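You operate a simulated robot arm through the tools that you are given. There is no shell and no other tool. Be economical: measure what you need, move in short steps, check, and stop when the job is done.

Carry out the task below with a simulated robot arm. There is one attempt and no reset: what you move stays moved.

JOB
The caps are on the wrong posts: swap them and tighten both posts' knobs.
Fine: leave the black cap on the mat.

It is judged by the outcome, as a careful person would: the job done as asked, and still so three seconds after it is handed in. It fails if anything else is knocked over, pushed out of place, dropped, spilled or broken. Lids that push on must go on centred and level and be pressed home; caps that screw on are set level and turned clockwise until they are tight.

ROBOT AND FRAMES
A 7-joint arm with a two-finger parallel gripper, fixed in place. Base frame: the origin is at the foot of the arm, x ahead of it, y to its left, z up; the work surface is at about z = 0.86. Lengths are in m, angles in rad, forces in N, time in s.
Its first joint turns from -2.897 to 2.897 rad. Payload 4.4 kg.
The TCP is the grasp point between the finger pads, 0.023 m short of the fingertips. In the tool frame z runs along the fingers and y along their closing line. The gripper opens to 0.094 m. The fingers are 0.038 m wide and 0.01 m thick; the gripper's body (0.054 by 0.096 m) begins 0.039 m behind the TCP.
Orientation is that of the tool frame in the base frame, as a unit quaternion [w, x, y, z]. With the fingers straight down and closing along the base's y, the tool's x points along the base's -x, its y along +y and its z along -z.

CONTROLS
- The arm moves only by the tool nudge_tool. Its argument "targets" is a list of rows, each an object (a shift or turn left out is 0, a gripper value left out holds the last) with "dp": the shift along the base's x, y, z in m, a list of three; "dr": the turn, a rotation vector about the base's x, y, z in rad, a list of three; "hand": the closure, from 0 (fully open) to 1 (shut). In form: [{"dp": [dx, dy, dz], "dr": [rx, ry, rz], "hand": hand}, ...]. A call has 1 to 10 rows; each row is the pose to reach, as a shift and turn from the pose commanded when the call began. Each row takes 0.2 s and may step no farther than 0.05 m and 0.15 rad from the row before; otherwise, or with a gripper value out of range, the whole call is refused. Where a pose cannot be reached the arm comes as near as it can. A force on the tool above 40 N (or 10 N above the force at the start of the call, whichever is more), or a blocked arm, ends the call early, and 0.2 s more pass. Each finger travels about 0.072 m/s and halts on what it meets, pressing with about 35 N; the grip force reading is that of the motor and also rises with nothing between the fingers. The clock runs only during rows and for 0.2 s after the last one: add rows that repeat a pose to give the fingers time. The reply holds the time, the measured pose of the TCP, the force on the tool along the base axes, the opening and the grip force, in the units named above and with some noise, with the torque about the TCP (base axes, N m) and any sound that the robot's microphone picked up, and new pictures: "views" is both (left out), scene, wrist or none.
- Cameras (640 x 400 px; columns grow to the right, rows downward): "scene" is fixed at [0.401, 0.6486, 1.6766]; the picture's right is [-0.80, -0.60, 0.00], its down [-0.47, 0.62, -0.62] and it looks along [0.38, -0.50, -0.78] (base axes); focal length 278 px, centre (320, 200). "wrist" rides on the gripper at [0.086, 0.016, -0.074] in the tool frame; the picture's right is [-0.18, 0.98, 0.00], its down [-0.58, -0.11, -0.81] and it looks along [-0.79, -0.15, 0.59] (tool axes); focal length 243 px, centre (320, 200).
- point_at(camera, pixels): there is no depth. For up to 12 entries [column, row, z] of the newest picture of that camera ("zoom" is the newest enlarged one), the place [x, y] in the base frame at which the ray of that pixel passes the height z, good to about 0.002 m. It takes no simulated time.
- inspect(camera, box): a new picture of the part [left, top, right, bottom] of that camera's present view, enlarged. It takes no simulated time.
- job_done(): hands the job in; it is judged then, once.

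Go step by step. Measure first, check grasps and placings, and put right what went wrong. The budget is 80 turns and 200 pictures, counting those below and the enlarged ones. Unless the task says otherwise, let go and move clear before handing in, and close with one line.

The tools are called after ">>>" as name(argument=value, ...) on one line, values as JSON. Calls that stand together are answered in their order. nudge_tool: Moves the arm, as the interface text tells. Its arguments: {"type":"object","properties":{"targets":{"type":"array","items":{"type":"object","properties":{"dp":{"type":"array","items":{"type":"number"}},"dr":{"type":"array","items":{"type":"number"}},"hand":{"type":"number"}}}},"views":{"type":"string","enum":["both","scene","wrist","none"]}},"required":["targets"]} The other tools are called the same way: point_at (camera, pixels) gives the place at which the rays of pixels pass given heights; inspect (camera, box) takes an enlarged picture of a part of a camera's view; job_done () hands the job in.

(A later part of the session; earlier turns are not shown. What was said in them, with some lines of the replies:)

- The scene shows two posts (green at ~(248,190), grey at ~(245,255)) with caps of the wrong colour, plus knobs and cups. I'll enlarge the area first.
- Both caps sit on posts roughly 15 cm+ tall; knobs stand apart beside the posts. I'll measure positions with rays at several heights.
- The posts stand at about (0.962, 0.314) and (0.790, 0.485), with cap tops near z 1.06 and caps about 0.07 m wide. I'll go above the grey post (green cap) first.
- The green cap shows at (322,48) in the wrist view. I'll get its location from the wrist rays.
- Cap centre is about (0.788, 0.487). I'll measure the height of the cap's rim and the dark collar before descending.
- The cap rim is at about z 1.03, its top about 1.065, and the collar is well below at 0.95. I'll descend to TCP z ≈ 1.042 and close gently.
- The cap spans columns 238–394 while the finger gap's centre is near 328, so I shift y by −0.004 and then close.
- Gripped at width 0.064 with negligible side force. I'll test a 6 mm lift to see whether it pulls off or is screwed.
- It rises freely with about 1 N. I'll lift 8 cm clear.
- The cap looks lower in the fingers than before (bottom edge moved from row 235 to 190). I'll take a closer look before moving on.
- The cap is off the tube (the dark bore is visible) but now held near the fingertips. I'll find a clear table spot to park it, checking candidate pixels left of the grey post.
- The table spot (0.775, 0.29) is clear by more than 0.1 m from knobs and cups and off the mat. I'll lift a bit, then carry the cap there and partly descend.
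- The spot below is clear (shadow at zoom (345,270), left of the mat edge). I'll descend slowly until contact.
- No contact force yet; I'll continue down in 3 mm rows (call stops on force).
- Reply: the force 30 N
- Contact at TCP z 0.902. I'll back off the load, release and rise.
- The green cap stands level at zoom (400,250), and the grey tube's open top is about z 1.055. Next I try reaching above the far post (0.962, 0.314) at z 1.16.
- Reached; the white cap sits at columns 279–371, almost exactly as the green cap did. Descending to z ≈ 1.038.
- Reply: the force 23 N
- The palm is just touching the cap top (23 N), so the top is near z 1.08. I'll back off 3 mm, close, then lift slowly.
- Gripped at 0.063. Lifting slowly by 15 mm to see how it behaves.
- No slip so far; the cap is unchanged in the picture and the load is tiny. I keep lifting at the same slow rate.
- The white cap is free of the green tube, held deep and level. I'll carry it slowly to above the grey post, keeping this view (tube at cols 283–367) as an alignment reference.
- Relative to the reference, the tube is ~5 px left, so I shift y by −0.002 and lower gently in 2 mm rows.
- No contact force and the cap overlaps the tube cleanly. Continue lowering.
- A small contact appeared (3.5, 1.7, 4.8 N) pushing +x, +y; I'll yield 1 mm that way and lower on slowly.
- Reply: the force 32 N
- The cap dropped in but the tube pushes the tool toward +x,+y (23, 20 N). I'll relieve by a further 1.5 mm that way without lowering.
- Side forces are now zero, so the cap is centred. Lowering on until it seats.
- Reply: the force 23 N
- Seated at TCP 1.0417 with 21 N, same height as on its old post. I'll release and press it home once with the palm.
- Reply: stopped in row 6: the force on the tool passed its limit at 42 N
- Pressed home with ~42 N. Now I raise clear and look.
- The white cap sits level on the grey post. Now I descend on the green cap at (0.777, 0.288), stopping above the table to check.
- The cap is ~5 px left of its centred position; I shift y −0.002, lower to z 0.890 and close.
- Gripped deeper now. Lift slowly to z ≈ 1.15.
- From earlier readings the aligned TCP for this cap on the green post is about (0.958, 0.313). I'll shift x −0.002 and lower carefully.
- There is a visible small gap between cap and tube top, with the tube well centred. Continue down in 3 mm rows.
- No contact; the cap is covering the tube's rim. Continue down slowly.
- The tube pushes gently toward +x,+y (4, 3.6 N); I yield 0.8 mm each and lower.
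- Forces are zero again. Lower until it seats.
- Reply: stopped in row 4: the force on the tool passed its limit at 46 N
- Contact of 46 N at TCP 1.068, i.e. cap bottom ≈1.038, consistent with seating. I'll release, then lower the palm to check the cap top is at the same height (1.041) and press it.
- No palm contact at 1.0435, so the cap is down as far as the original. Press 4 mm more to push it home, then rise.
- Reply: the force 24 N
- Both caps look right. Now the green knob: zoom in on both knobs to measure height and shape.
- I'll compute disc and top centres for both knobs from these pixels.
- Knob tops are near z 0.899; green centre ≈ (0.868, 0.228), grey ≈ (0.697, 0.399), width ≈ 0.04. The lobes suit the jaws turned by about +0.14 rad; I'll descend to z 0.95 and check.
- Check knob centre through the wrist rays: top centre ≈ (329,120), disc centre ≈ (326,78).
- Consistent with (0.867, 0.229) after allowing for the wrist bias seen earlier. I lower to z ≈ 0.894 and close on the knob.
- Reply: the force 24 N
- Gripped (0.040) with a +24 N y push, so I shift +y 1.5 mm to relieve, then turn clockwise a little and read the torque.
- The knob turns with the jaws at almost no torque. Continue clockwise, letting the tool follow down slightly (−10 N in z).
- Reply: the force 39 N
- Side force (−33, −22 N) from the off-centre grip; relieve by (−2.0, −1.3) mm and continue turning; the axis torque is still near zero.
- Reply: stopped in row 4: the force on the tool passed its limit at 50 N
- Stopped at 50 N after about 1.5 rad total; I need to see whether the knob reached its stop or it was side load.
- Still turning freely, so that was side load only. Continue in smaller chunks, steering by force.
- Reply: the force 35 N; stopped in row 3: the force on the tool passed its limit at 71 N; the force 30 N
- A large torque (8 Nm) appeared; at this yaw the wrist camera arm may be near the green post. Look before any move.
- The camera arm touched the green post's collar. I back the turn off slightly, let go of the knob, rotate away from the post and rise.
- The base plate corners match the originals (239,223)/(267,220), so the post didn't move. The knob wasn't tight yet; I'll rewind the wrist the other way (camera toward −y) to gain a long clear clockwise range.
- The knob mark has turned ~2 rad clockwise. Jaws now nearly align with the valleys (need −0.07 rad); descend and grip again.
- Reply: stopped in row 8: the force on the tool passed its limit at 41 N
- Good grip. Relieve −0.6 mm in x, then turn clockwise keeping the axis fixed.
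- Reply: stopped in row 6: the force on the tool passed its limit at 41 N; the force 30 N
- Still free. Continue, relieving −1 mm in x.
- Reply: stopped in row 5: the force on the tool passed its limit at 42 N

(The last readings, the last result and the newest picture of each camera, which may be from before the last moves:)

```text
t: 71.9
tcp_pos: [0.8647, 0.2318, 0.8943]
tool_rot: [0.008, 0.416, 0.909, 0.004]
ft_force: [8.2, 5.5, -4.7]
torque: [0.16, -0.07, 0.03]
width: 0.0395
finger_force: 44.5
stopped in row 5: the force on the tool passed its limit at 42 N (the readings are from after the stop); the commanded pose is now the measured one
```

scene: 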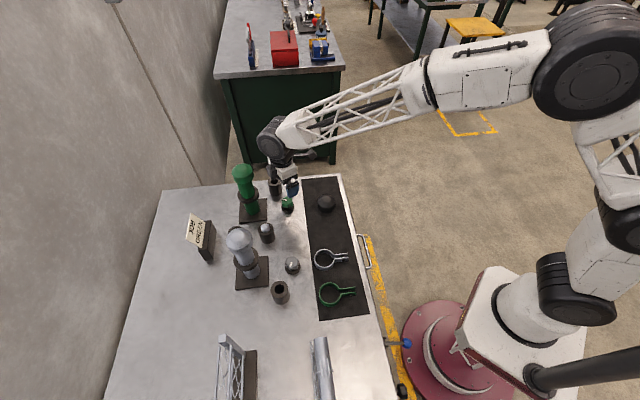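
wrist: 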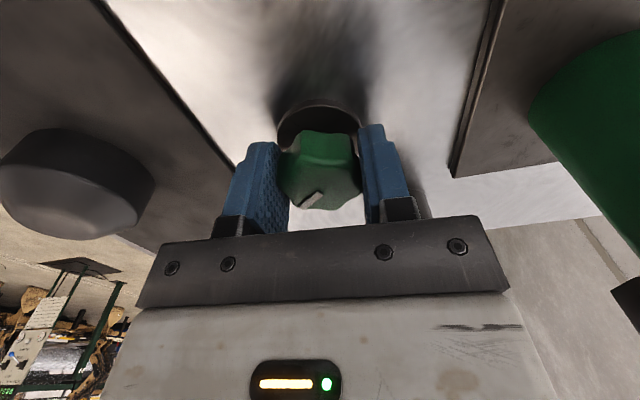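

>>> nudge_tool(targets=[{"dp": [0.0003, 0.0002, 0], "dr": [0, 0, -0.1]}, {"dp": [0.0003, 0.0002, 0], "dr": [0, 0, -0.22]}, {"dp": [0.0003, 0.0002, 0], "dr": [0, 0, -0.34]}, {"dp": [0.0003, 0.0002, 0], "dr": [0, 0, -0.46]}], views="none")

```text
t: 72.9
tcp_pos: [0.8648, 0.2302, 0.8952]
tool_rot: [0.007, 0.613, 0.79, 0.001]
ft_force: [25.6, 11.5, -7.2]
torque: [0.07, -0.33, 0.08]
width: 0.0392
finger_force: 45.0
```

>>> nudge_tool(targets=[{"dp": [0.0013, 0.0006, 0]}, {"dp": [0.0013, 0.0006, 0], "dr": [0, 0, -0.1]}, {"dp": [0.0013, 0.0006, 0], "dr": [0, 0, -0.2]}], views="none")

```text
t: 73.7
tcp_pos: [0.8658, 0.2325, 0.895]
tool_rot: [0.007, 0.689, 0.725, 0.0]
ft_force: [10.0, 8.8, -0.9]
torque: [-0.02, -0.06, 0.03]
width: 0.0395
finger_force: 45.3
```

No tightening torque yet after ~4.7 rad; I'll release, level the tool, rewind +3.14 rad (three lobes) above, and re-grip.

>>> nudge_tool(targets=[{"dp": [0.0005, 0.0003, 0], "hand": 0.5}, {"dp": [0.0005, 0.0003, 0], "hand": 0.2}, {"dp": [0.0005, 0.0003, 0], "hand": 0}, {"dp": [0.0005, 0.0003, 0.04], "dr": [0.0096, 0.01, 0]}, {"dp": [0.0005, 0.0003, 0.08], "dr": [0.0096, 0.01, 0]}, {"dp": [0.0005, 0.0003, 0.105], "dr": [0.0096, 0.01, 0]}], views="none")

>>> nudge_tool(targets=[{"dr": [0, 0, 0.149]}, {"dr": [0, 0, 0.298]}, {"dr": [0, 0, 0.447]}, {"dr": [0, 0, 0.596]}, {"dr": [0, 0, 0.745]}, {"dr": [0, 0, 0.894]}, {"dr": [0, 0, 1.043]}, {"dr": [0, 0, 1.192]}, {"dr": [0, 0, 1.341]}, {"dr": [0, 0, 1.49]}], views="none")

>>> nudge_tool(targets=[{"dr": [0, 0, 0.149]}, {"dr": [0, 0, 0.298]}, {"dr": [0, 0, 0.447]}, {"dr": [0, 0, 0.596]}, {"dr": [0, 0, 0.745]}, {"dr": [0, 0, 0.894]}, {"dr": [0, 0, 1.043]}, {"dr": [0, 0, 1.192]}, {"dr": [0, 0, 1.341]}, {"dr": [0, 0, 1.49]}], views="both")

>>> inspect(camera="scene", box=[272, 186, 304, 218])

```text
t: 75.1
tcp_pos: [0.8645, 0.2347, 0.9996]
tool_rot: [0.0, 0.689, 0.725, 0.0]
ft_force: [-1.0, -0.1, -0.3]
torque: [0.01, 0.02, 0.01]
width: 0.0941
finger_force: 0.0
```

```text
t: 77.3
tcp_pos: [0.866, 0.2318, 1.0008]
tool_rot: [0.0, 0.013, 1.0, 0.001]
ft_force: [-0.3, 0.0, -0.1]
torque: [-0.01, -0.01, -0.01]
width: 0.0943
finger_force: 0.0
```

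```text
t: 79.5
tcp_pos: [0.8655, 0.2326, 1.0005]
tool_rot: [-0.001, -0.669, 0.744, 0.0]
ft_force: [0.0, 0.3, 0.1]
torque: [0.01, 0.0, -0.03]
width: 0.0941
finger_force: 0.1
```

scene: 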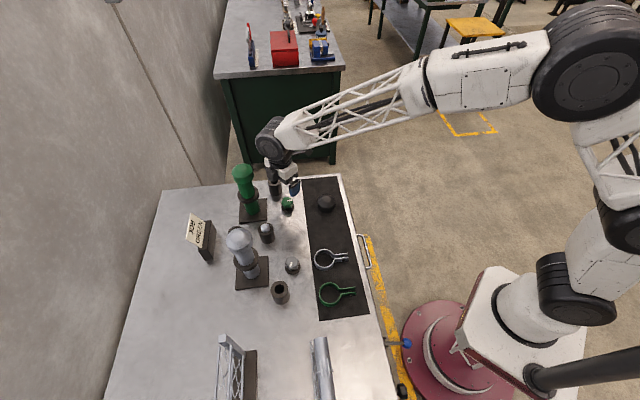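
wrist: 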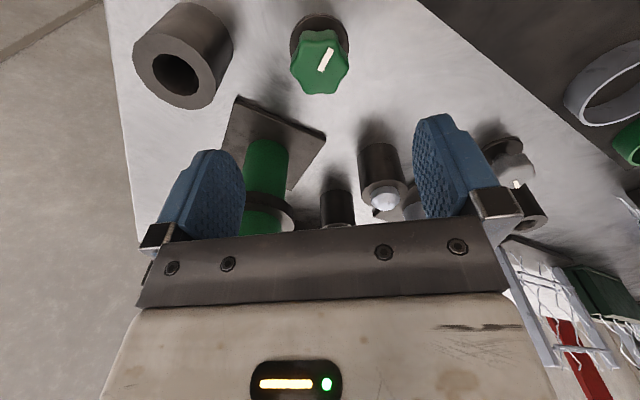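

```text
12.50 times, centred on (288, 202) of scene
```

zoom: 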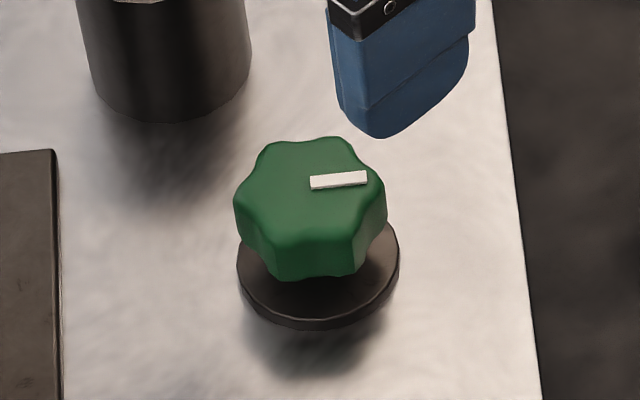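

Knob has clearly turned on (mark now points right) and appears slightly lower. Re-grip here and turn again.

>>> nudge_tool(targets=[{"dp": [0, -0.0015, -0.04]}, {"dp": [0, -0.0015, -0.08]}, {"dp": [0, -0.0015, -0.106]}, {"dp": [0, -0.0015, -0.106], "hand": 0.2}, {"dp": [0, -0.0015, -0.106], "hand": 0.4}, {"dp": [0, -0.0015, -0.106], "hand": 0.5}, {"dp": [0, -0.0015, -0.106], "hand": 0.56}, {"dp": [0, -0.0015, -0.106], "hand": 0.62}], views="none")

```text
t: 81.3
tcp_pos: [0.866, 0.23, 0.8957]
tool_rot: [-0.001, -0.668, 0.744, 0.0]
ft_force: [-13.1, -0.1, 4.2]
torque: [-0.13, 0.2, -0.02]
width: 0.0397
finger_force: 45.0
```

>>> nudge_tool(targets=[{"dp": [-0.0008, 0, 0]}, {"dp": [-0.0008, 0, 0], "dr": [0, 0, -0.14]}, {"dp": [-0.0008, 0, 0], "dr": [0, 0, -0.28]}, {"dp": [-0.0008, 0, 0], "dr": [0, 0, -0.42]}, {"dp": [-0.0008, 0, 0], "dr": [0, 0, -0.56]}, {"dp": [-0.0008, 0, 0], "dr": [0, 0, -0.7]}, {"dp": [-0.0008, 0, 0], "dr": [0, 0, -0.84]}], views="none")

```text
t: 82.9
tcp_pos: [0.8656, 0.2308, 0.8936]
tool_rot: [0.0, -0.304, 0.953, 0.0]
ft_force: [10.8, -7.7, 0.1]
torque: [-0.11, -0.08, 0.14]
width: 0.0414
finger_force: 7.0
```

Width opened to 0.0414 with low finger force, and torque 0.14: the knob may be resisting. Close more firmly and look.

>>> nudge_tool(targets=[{"dp": [0.0005, -0.0004, 0], "hand": 0.8}, {"dp": [0.0005, -0.0004, 0], "hand": 0.8}], views="wrist")

>>> inspect(camera="wrist", box=[180, 40, 460, 240])

```text
t: 83.5
tcp_pos: [0.8658, 0.2321, 0.8938]
tool_rot: [0.0, -0.306, 0.952, 0.001]
ft_force: [0.8, -27.8, 5.0]
torque: [-0.03, -0.29, 0.01]
width: 0.0395
finger_force: 44.6
```

wrist: 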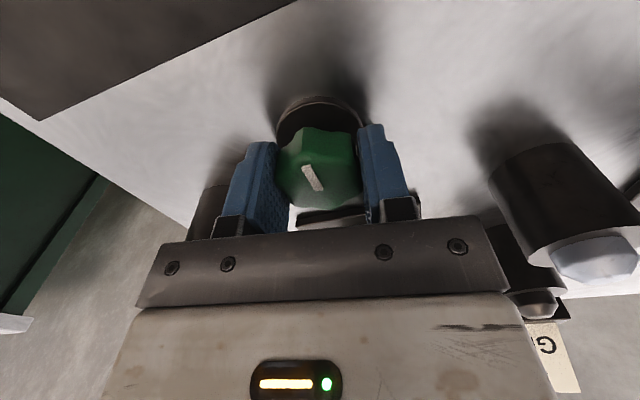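

```text
2.00 times, centred on (320, 140) of wrist
```

zoom: 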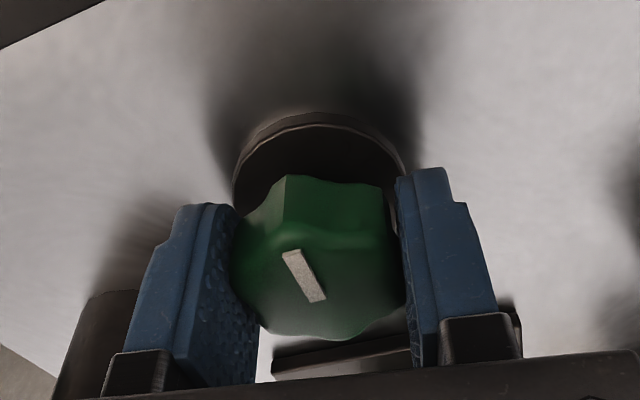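

The mark's world angle (~241°) hasn't changed in this cycle, so the knob resisted and the jaws slipped a lobe: probably tight. I'll verify with a firm grip and a small further clockwise turn, reading torque.

>>> nudge_tool(targets=[{"dp": [0, -0.0012, 0], "hand": 1}, {"dp": [0, -0.0012, 0], "dr": [0, 0, -0.06]}, {"dp": [0, -0.0012, 0], "dr": [0, 0, -0.12]}], views="wrist")

>>> nudge_tool(targets=[{"dr": [0, 0, -0.06]}, {"dr": [0, 0, -0.12]}], views="wrist")

```text
t: 84.3
tcp_pos: [0.8655, 0.2294, 0.8942]
tool_rot: [0.0, -0.248, 0.969, 0.001]
ft_force: [3.5, 0.6, -1.2]
torque: [0.02, -0.06, 0.75]
width: 0.0394
finger_force: 45.5
```

wrist: 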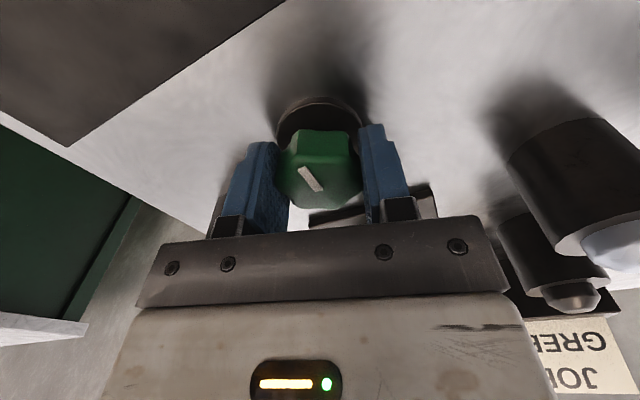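

```text
t: 84.9
tcp_pos: [0.8655, 0.23, 0.8935]
tool_rot: [0.0, -0.188, 0.982, 0.001]
ft_force: [-11.6, 10.4, -1.2]
torque: [0.14, 0.21, 0.63]
width: 0.0395
finger_force: 44.6
```

wrist: 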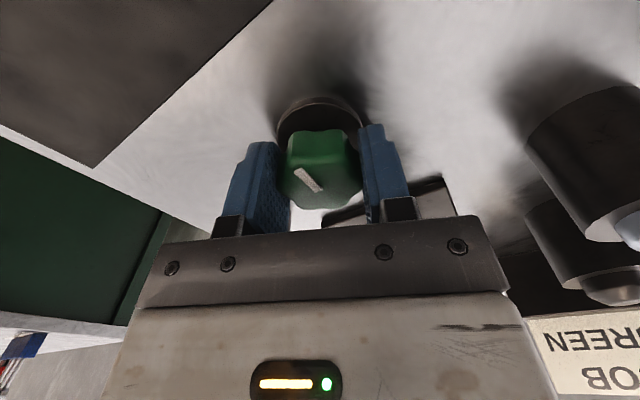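

Torque now reads 0.63–0.75 Nm resisting and the jaws slip around the knob: the green knob is tight. Release, rise, and move over the grey knob with the wrist wound to about +2 rad.

>>> nudge_tool(targets=[{"hand": 0.5}, {"hand": 0.2}, {"hand": 0}, {"dp": [0, 0, 0.04]}, {"dp": [0, 0, 0.08]}, {"dp": [0, 0, 0.12]}], views="none")

>>> nudge_tool(targets=[{"dp": [-0.0171, 0.017, 0], "dr": [0, 0, 0.14]}, {"dp": [-0.0341, 0.034, 0], "dr": [0, 0, 0.28]}, {"dp": [-0.0512, 0.051, 0], "dr": [0, 0, 0.42]}, {"dp": [-0.0683, 0.068, 0], "dr": [0, 0, 0.56]}, {"dp": [-0.0854, 0.085, 0], "dr": [0, 0, 0.7]}, {"dp": [-0.1024, 0.102, 0], "dr": [0, 0, 0.84]}, {"dp": [-0.1195, 0.119, 0], "dr": [0, 0, 0.98]}, {"dp": [-0.1366, 0.136, 0], "dr": [0, 0, 1.12]}, {"dp": [-0.1536, 0.153, 0], "dr": [0, 0, 1.26]}, {"dp": [-0.1707, 0.17, 0], "dr": [0, 0, 1.4]}], views="none")

>>> nudge_tool(targets=[{"dr": [0, 0, 0.13]}, {"dr": [0, 0, 0.26]}, {"dr": [0, 0, 0.26]}])

>>> inspect(camera="scene", box=[260, 170, 330, 290])

```text
t: 86.3
tcp_pos: [0.8661, 0.2276, 1.0136]
tool_rot: [0.0, -0.19, 0.982, 0.001]
ft_force: [-0.5, -0.1, -0.8]
torque: [-0.02, 0.01, -0.01]
width: 0.094
finger_force: 0.1
```

```text
t: 88.5
tcp_pos: [0.6955, 0.399, 1.0149]
tool_rot: [0.0, 0.778, -0.628, 0.0]
ft_force: [0.3, -0.1, 0.1]
torque: [-0.01, -0.04, -0.04]
width: 0.0942
finger_force: 0.0
```

```text
t: 89.3
tcp_pos: [0.6959, 0.3996, 1.0133]
tool_rot: [0.0, 0.853, -0.522, 0.0]
ft_force: [0.3, 0.1, -1.0]
torque: [-0.01, -0.03, 0.0]
width: 0.0939
finger_force: 0.1
```

scene: 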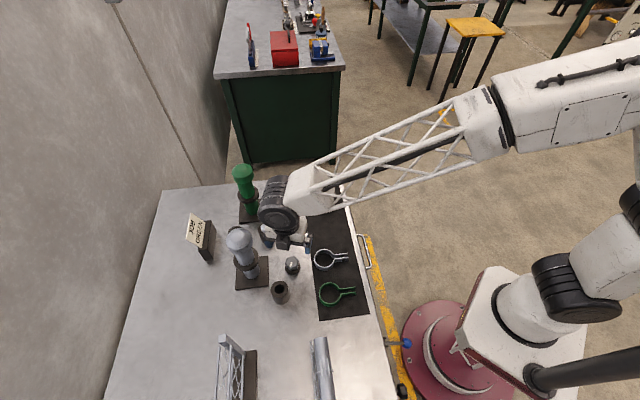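
wrist: 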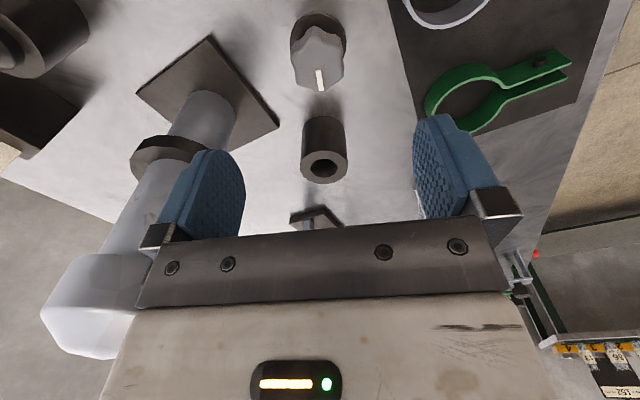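

```text
3.33 times, centred on (295, 230) of scene
```

zoom: 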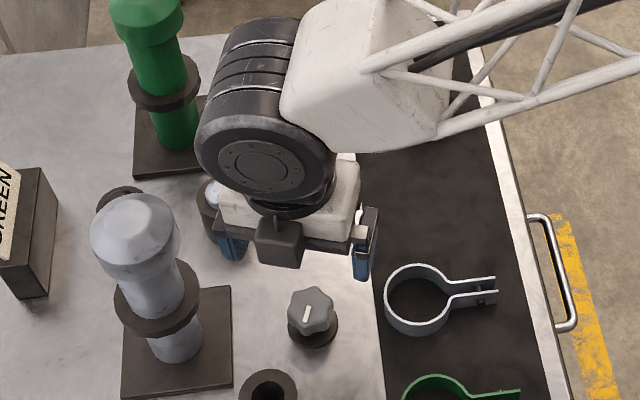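

The mark points straight down in the wrist view, so the lobes align with the jaws. Before descending, check the finger clearance to the grey clamp ring on the mat.

>>> point_at(camera="scene", pixels=[[314.5, 260, 0.88], [315, 255, 0.88], [316, 264, 0.88], [320, 270, 0.87], [314.5, 260, 0.865]])

```text
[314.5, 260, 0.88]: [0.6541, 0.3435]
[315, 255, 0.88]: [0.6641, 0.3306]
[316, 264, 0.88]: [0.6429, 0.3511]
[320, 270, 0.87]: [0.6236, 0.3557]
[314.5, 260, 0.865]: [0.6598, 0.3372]
```

The ring's edge is ~1 cm from a fully open finger, so I pre-close to ~0.06 m before descending, then grip.

>>> nudge_tool(targets=[{"hand": 0.33}, {"dp": [0, 0, -0.03], "hand": 0.33}, {"dp": [0, 0, -0.06]}, {"dp": [0, 0, -0.08]}, {"dp": [0, 0, -0.08]}])

>>> inspect(camera="wrist", box=[180, 0, 460, 240])

```text
t: 90.5
tcp_pos: [0.6944, 0.398, 0.9337]
tool_rot: [0.001, 0.853, -0.522, 0.0]
ft_force: [-0.1, -0.3, 0.2]
torque: [-0.03, -0.01, 0.01]
width: 0.0629
finger_force: 0.2
```

scene: 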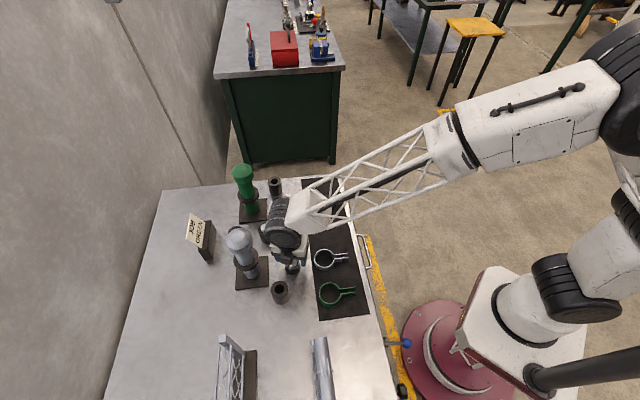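
wrist: 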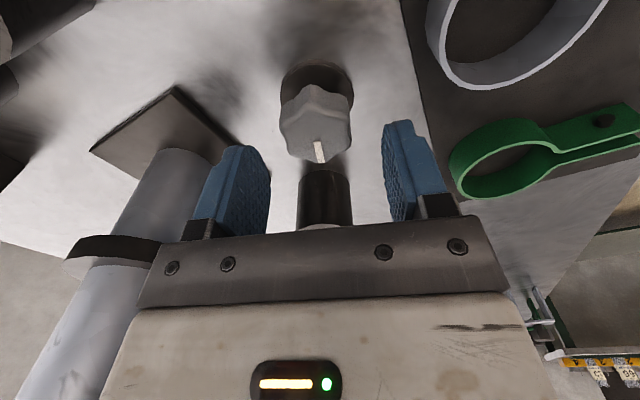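

```text
1.67 times, centred on (320, 120) of wrist
```

zoom: 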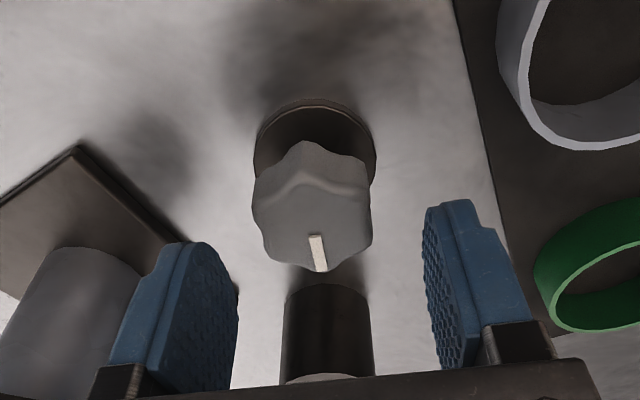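

Knob is ~5 px left of jaw centre; adjust by (+0.0018, +0.0009), descend to z 0.894 and grip.

>>> nudge_tool(targets=[{"dp": [0.0018, 0.0009, -0.02]}, {"dp": [0.0018, 0.0009, -0.039]}, {"dp": [0.0018, 0.0009, -0.039], "hand": 0.45}, {"dp": [0.0018, 0.0009, -0.039], "hand": 0.55}, {"dp": [0.0018, 0.0009, -0.039], "hand": 0.62}, {"dp": [0.0018, 0.0009, -0.039], "hand": 0.8}], views="wrist")

```text
t: 91.9
tcp_pos: [0.6962, 0.4, 0.8958]
tool_rot: [0.001, 0.852, -0.523, 0.0]
ft_force: [8.2, 5.8, -6.9]
torque: [0.07, -0.19, 0.01]
width: 0.0396
finger_force: 45.4
```

wrist: 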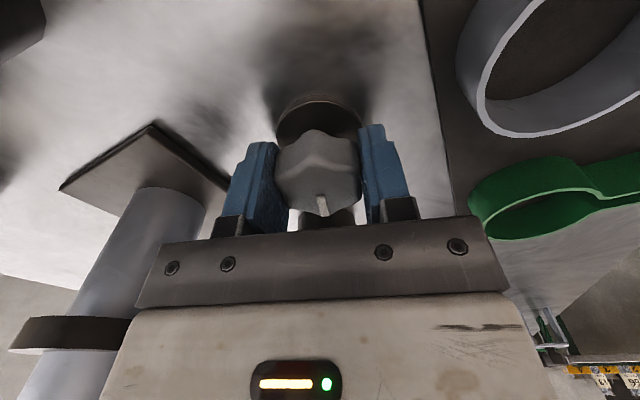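

Well gripped with small forces. Relieve (+0.5, +0.3 mm) and turn clockwise about the fixed axis, reading as I go.

>>> nudge_tool(targets=[{"dp": [0.0005, 0.0003, 0], "hand": 1}, {"dp": [0.0005, 0.0003, 0], "dr": [0, 0, -0.12]}, {"dp": [0.0005, 0.0003, 0], "dr": [0, 0, -0.24]}, {"dp": [0.0005, 0.0003, 0], "dr": [0, 0, -0.36]}, {"dp": [0.0005, 0.0003, 0], "dr": [0, 0, -0.48]}, {"dp": [0.0005, 0.0003, 0], "dr": [0, 0, -0.6]}, {"dp": [0.0005, 0.0003, 0], "dr": [0, 0, -0.72]}], views="none")

```text
t: 93.5
tcp_pos: [0.6951, 0.4005, 0.8948]
tool_rot: [-0.001, -0.613, 0.79, 0.001]
ft_force: [-34.5, -13.9, 1.8]
torque: [-0.56, 0.53, 0.02]
width: 0.0394
finger_force: 45.1
```

>>> nudge_tool(targets=[{"dp": [-0.0018, -0.0007, 0]}, {"dp": [-0.0018, -0.0007, 0], "dr": [0, 0, -0.12]}, {"dp": [-0.0018, -0.0007, 0], "dr": [0, 0, -0.24]}, {"dp": [-0.0018, -0.0007, 0], "dr": [0, 0, -0.36]}, {"dp": [-0.0018, -0.0007, 0], "dr": [0, 0, -0.48]}, {"dp": [-0.0018, -0.0007, 0], "dr": [0, 0, -0.6]}], views="wrist")

```text
t: 94.9
tcp_pos: [0.6976, 0.4005, 0.8963]
tool_rot: [-0.001, -0.352, 0.936, 0.001]
ft_force: [6.6, 7.0, -19.6]
torque: [0.13, -0.21, 0.04]
width: 0.0396
finger_force: 45.2
```

wrist: 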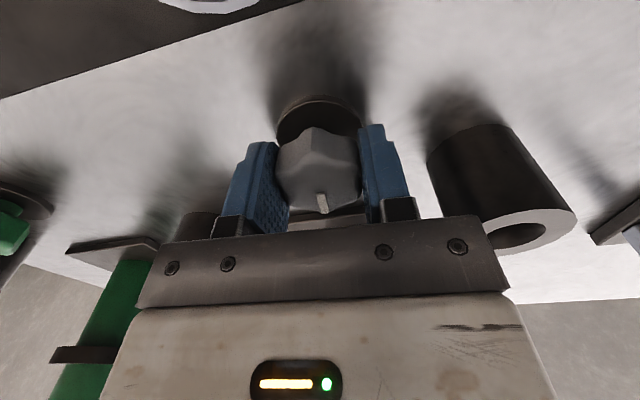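

Turning with the jaws; −20 N in z shows the knob going down, so I follow by 1 mm.

>>> nudge_tool(targets=[{"dp": [0.0003, 0.0003, -0.001]}, {"dp": [0.0003, 0.0003, -0.001], "dr": [0, 0, -0.12]}, {"dp": [0.0003, 0.0003, -0.001], "dr": [0, 0, -0.24]}, {"dp": [0.0003, 0.0003, -0.001], "dr": [0, 0, -0.36]}, {"dp": [0.0003, 0.0003, -0.001], "dr": [0, 0, -0.48]}, {"dp": [0.0003, 0.0003, -0.0012], "dr": [0, 0, -0.6]}], views="none")

```text
t: 96.3
tcp_pos: [0.697, 0.3998, 0.8957]
tool_rot: [0.001, -0.059, 0.998, 0.001]
ft_force: [-14.6, -9.3, 22.7]
torque: [-0.21, 0.53, 0.01]
width: 0.0394
finger_force: 45.2
```

>>> nudge_tool(targets=[{"dp": [-0.0007, -0.0005, 0.001]}, {"dp": [-0.0007, -0.0005, 0.001], "dr": [0, 0, -0.12]}, {"dp": [-0.0007, -0.0005, 0.001], "dr": [0, 0, -0.24]}, {"dp": [-0.0007, -0.0005, 0.001], "dr": [0, 0, -0.36]}, {"dp": [-0.0007, -0.0005, 0.001], "dr": [0, 0, -0.48]}, {"dp": [-0.0007, -0.0005, 0.001], "dr": [0, 0, -0.6]}], views="wrist")

```text
t: 97.7
tcp_pos: [0.6969, 0.3991, 0.8953]
tool_rot: [0.001, 0.238, 0.971, 0.0]
ft_force: [19.4, 21.0, 4.0]
torque: [0.09, -0.68, -0.02]
width: 0.0395
finger_force: 45.0
```

wrist: 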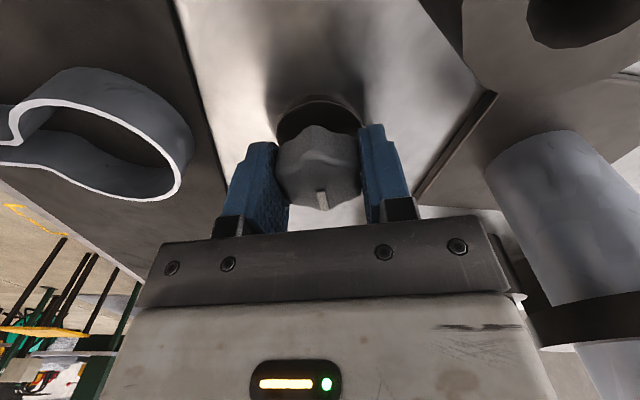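

>>> nudge_tool(targets=[{"dp": [0.001, 0.001, 0]}, {"dp": [0.001, 0.001, 0], "dr": [0, 0, -0.12]}, {"dp": [0.001, 0.001, 0], "dr": [0, 0, -0.24]}, {"dp": [0.001, 0.001, 0], "dr": [0, 0, -0.36]}, {"dp": [0.001, 0.001, 0], "dr": [0, 0, -0.48]}], views="none")

```text
t: 98.9
tcp_pos: [0.6969, 0.4001, 0.8951]
tool_rot: [0.001, 0.462, 0.887, 0.001]
ft_force: [10.1, -18.5, 17.7]
torque: [-0.21, -0.12, 0.02]
width: 0.0395
finger_force: 45.0
```

>>> nudge_tool(targets=[{"dp": [0.0005, -0.001, 0.0007]}, {"dp": [0.0005, -0.001, 0.0007], "dr": [0, 0, -0.12]}, {"dp": [0.0005, -0.001, 0.0007], "dr": [0, 0, -0.24]}, {"dp": [0.0005, -0.001, 0.0007], "dr": [0, 0, -0.36]}, {"dp": [0.0005, -0.001, 0.0007], "dr": [0, 0, -0.45]}], views="wrist")

>>> inspect(camera="scene", box=[220, 190, 340, 310])

```text
t: 100.1
tcp_pos: [0.6954, 0.3995, 0.8953]
tool_rot: [0.001, 0.648, 0.761, 0.0]
ft_force: [-7.9, -8.4, 1.3]
torque: [0.22, 0.11, 0.02]
width: 0.0396
finger_force: 44.7
```

wrist: 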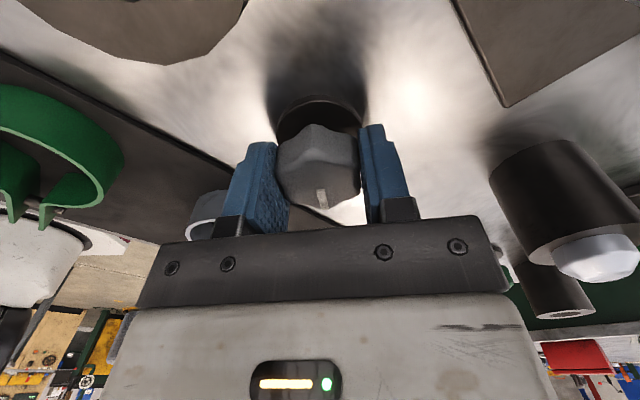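

```text
3.33 times, centred on (280, 250) of scene
5 turns are left
```

zoom: 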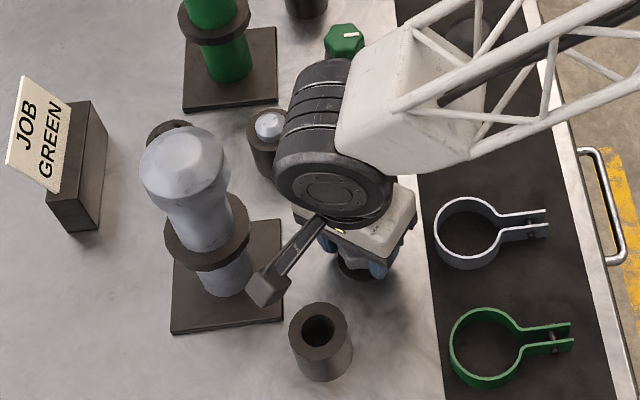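

Only 5 turns remain, so I must be economical: the knob has turned ~3.45 rad and moves freely. I open slightly at this height, rewind one lobe (+1.047 rad) around the knob, and re-grip in one call.

>>> nudge_tool(targets=[{"dp": [-0.0003, -0.0003, 0], "hand": 0.33}, {"dp": [-0.0003, -0.0003, 0], "dr": [0, 0, 0.1496], "hand": 0.33}, {"dp": [-0.0003, -0.0003, 0], "dr": [0, 0, 0.2992]}, {"dp": [-0.0003, -0.0003, 0], "dr": [0, 0, 0.4488]}, {"dp": [-0.0003, -0.0003, 0], "dr": [0, 0, 0.5984]}, {"dp": [-0.0003, -0.0003, 0], "dr": [0, 0, 0.748]}, {"dp": [-0.0003, -0.0003, 0], "dr": [0, 0, 0.8976]}, {"dp": [-0.0003, -0.0003, 0], "dr": [0, 0, 1.047]}, {"dp": [-0.0003, -0.0003, 0], "dr": [0, 0, 1.047], "hand": 0.7}, {"dp": [-0.0003, -0.0003, 0], "dr": [0, 0, 1.047], "hand": 1}], views="wrist")

```text
t: 102.3
tcp_pos: [0.696, 0.3989, 0.8961]
tool_rot: [0.0, 0.179, 0.984, 0.0]
ft_force: [2.6, 4.5, -0.8]
torque: [0.0, 0.0, 0.04]
width: 0.0394
finger_force: 44.3
4 turns are left
```

wrist: 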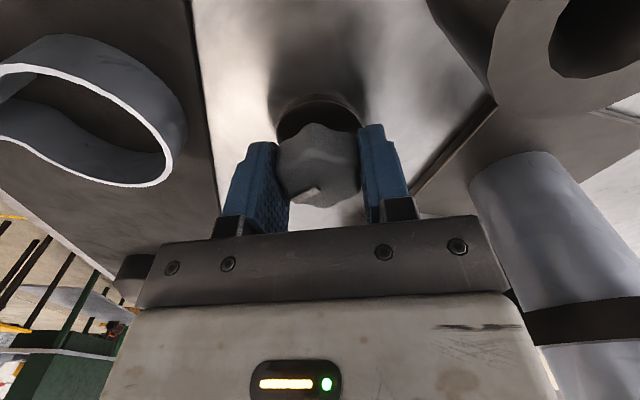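

Re-gripped with tiny forces, mark one lobe over. Now turn clockwise 1.0 rad, with the wrist view and torque to judge.

>>> nudge_tool(targets=[{"dp": [0.0002, 0.0003, 0], "dr": [0, 0, -0.12]}, {"dp": [0.0002, 0.0003, 0], "dr": [0, 0, -0.24]}, {"dp": [0.0002, 0.0003, 0], "dr": [0, 0, -0.36]}, {"dp": [0.0002, 0.0003, 0], "dr": [0, 0, -0.48]}, {"dp": [0.0002, 0.0003, 0], "dr": [0, 0, -0.6]}, {"dp": [0.0002, 0.0003, 0], "dr": [0, 0, -0.72]}, {"dp": [0.0002, 0.0003, 0], "dr": [0, 0, -0.84]}, {"dp": [0.0002, 0.0003, 0], "dr": [0, 0, -0.96]}, {"dp": [0.0002, 0.0003, 0], "dr": [0, 0, -1.04]}], views="wrist")

```text
t: 104.3
tcp_pos: [0.6971, 0.3989, 0.8955]
tool_rot: [0.001, 0.646, 0.763, 0.0]
ft_force: [-23.6, -18.7, 8.4]
torque: [-0.27, 0.12, 0.75]
width: 0.0396
finger_force: 44.7
3 turns are left
```

wrist: 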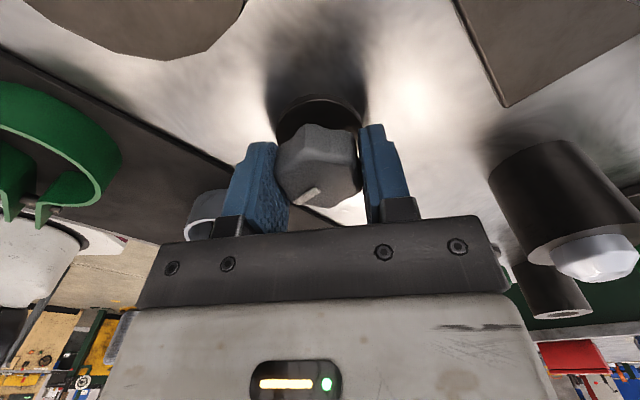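

Torque 0.75 Nm, the same as the tight green knob. One last small clockwise nudge, then release and rise clear in the same call.

>>> nudge_tool(targets=[{"dp": [-0.0012, -0.001, 0], "dr": [0, 0, -0.06]}, {"dp": [-0.0012, -0.001, 0], "dr": [0, 0, -0.14]}, {"dp": [-0.0012, -0.001, 0], "dr": [0, 0, -0.2]}, {"dp": [-0.0012, -0.001, 0], "dr": [0, 0, -0.2], "hand": 0.5}, {"dp": [-0.0012, -0.001, 0], "dr": [0, 0, -0.2], "hand": 0.33}, {"dp": [-0.0012, -0.001, 0.03], "dr": [0, 0, -0.2]}, {"dp": [-0.0012, -0.001, 0.075], "dr": [0, 0, -0.1]}, {"dp": [-0.0012, -0.001, 0.12], "dr": [0, 0, 0]}, {"dp": [-0.0012, -0.001, 0.165], "dr": [0, 0, 0.1]}, {"dp": [-0.0012, -0.001, 0.2], "dr": [0, 0, 0.1]}], views="both")

```text
t: 106.5
tcp_pos: [0.6942, 0.4001, 1.0951]
tool_rot: [0.0, 0.605, 0.796, 0.0]
ft_force: [0.9, 0.6, -0.3]
torque: [-0.01, 0.01, 0.0]
width: 0.0631
finger_force: 0.0
2 turns are left
```

scene: 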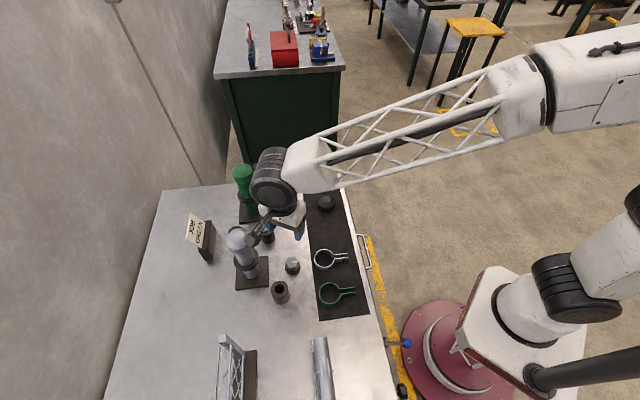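
wrist: 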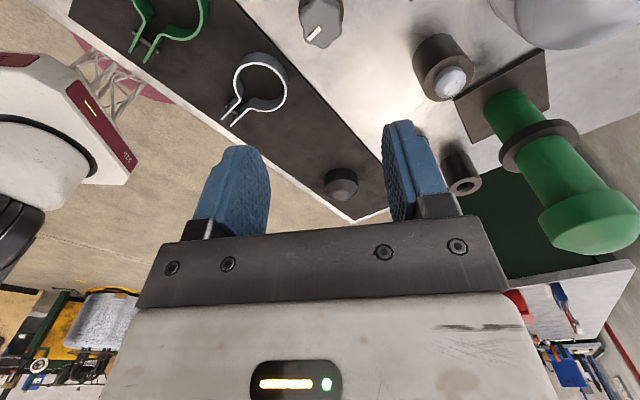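

The arm is clear, both posts stand with matching caps, and everything else is in place. Handing in.

>>> job_done()

```text
The job is handed in.
```

I swapped the caps and tightened both knobs: the grey cap is on the grey post, the green cap is on the green post, and the black cap is still on the mat. Each knob was turned clockwise until it resisted at about 0.7 Nm. While I was turning the green knob, the wrist camera arm bumped the green post's collar. I checked the post's base plate afterwards and it hadn't moved.
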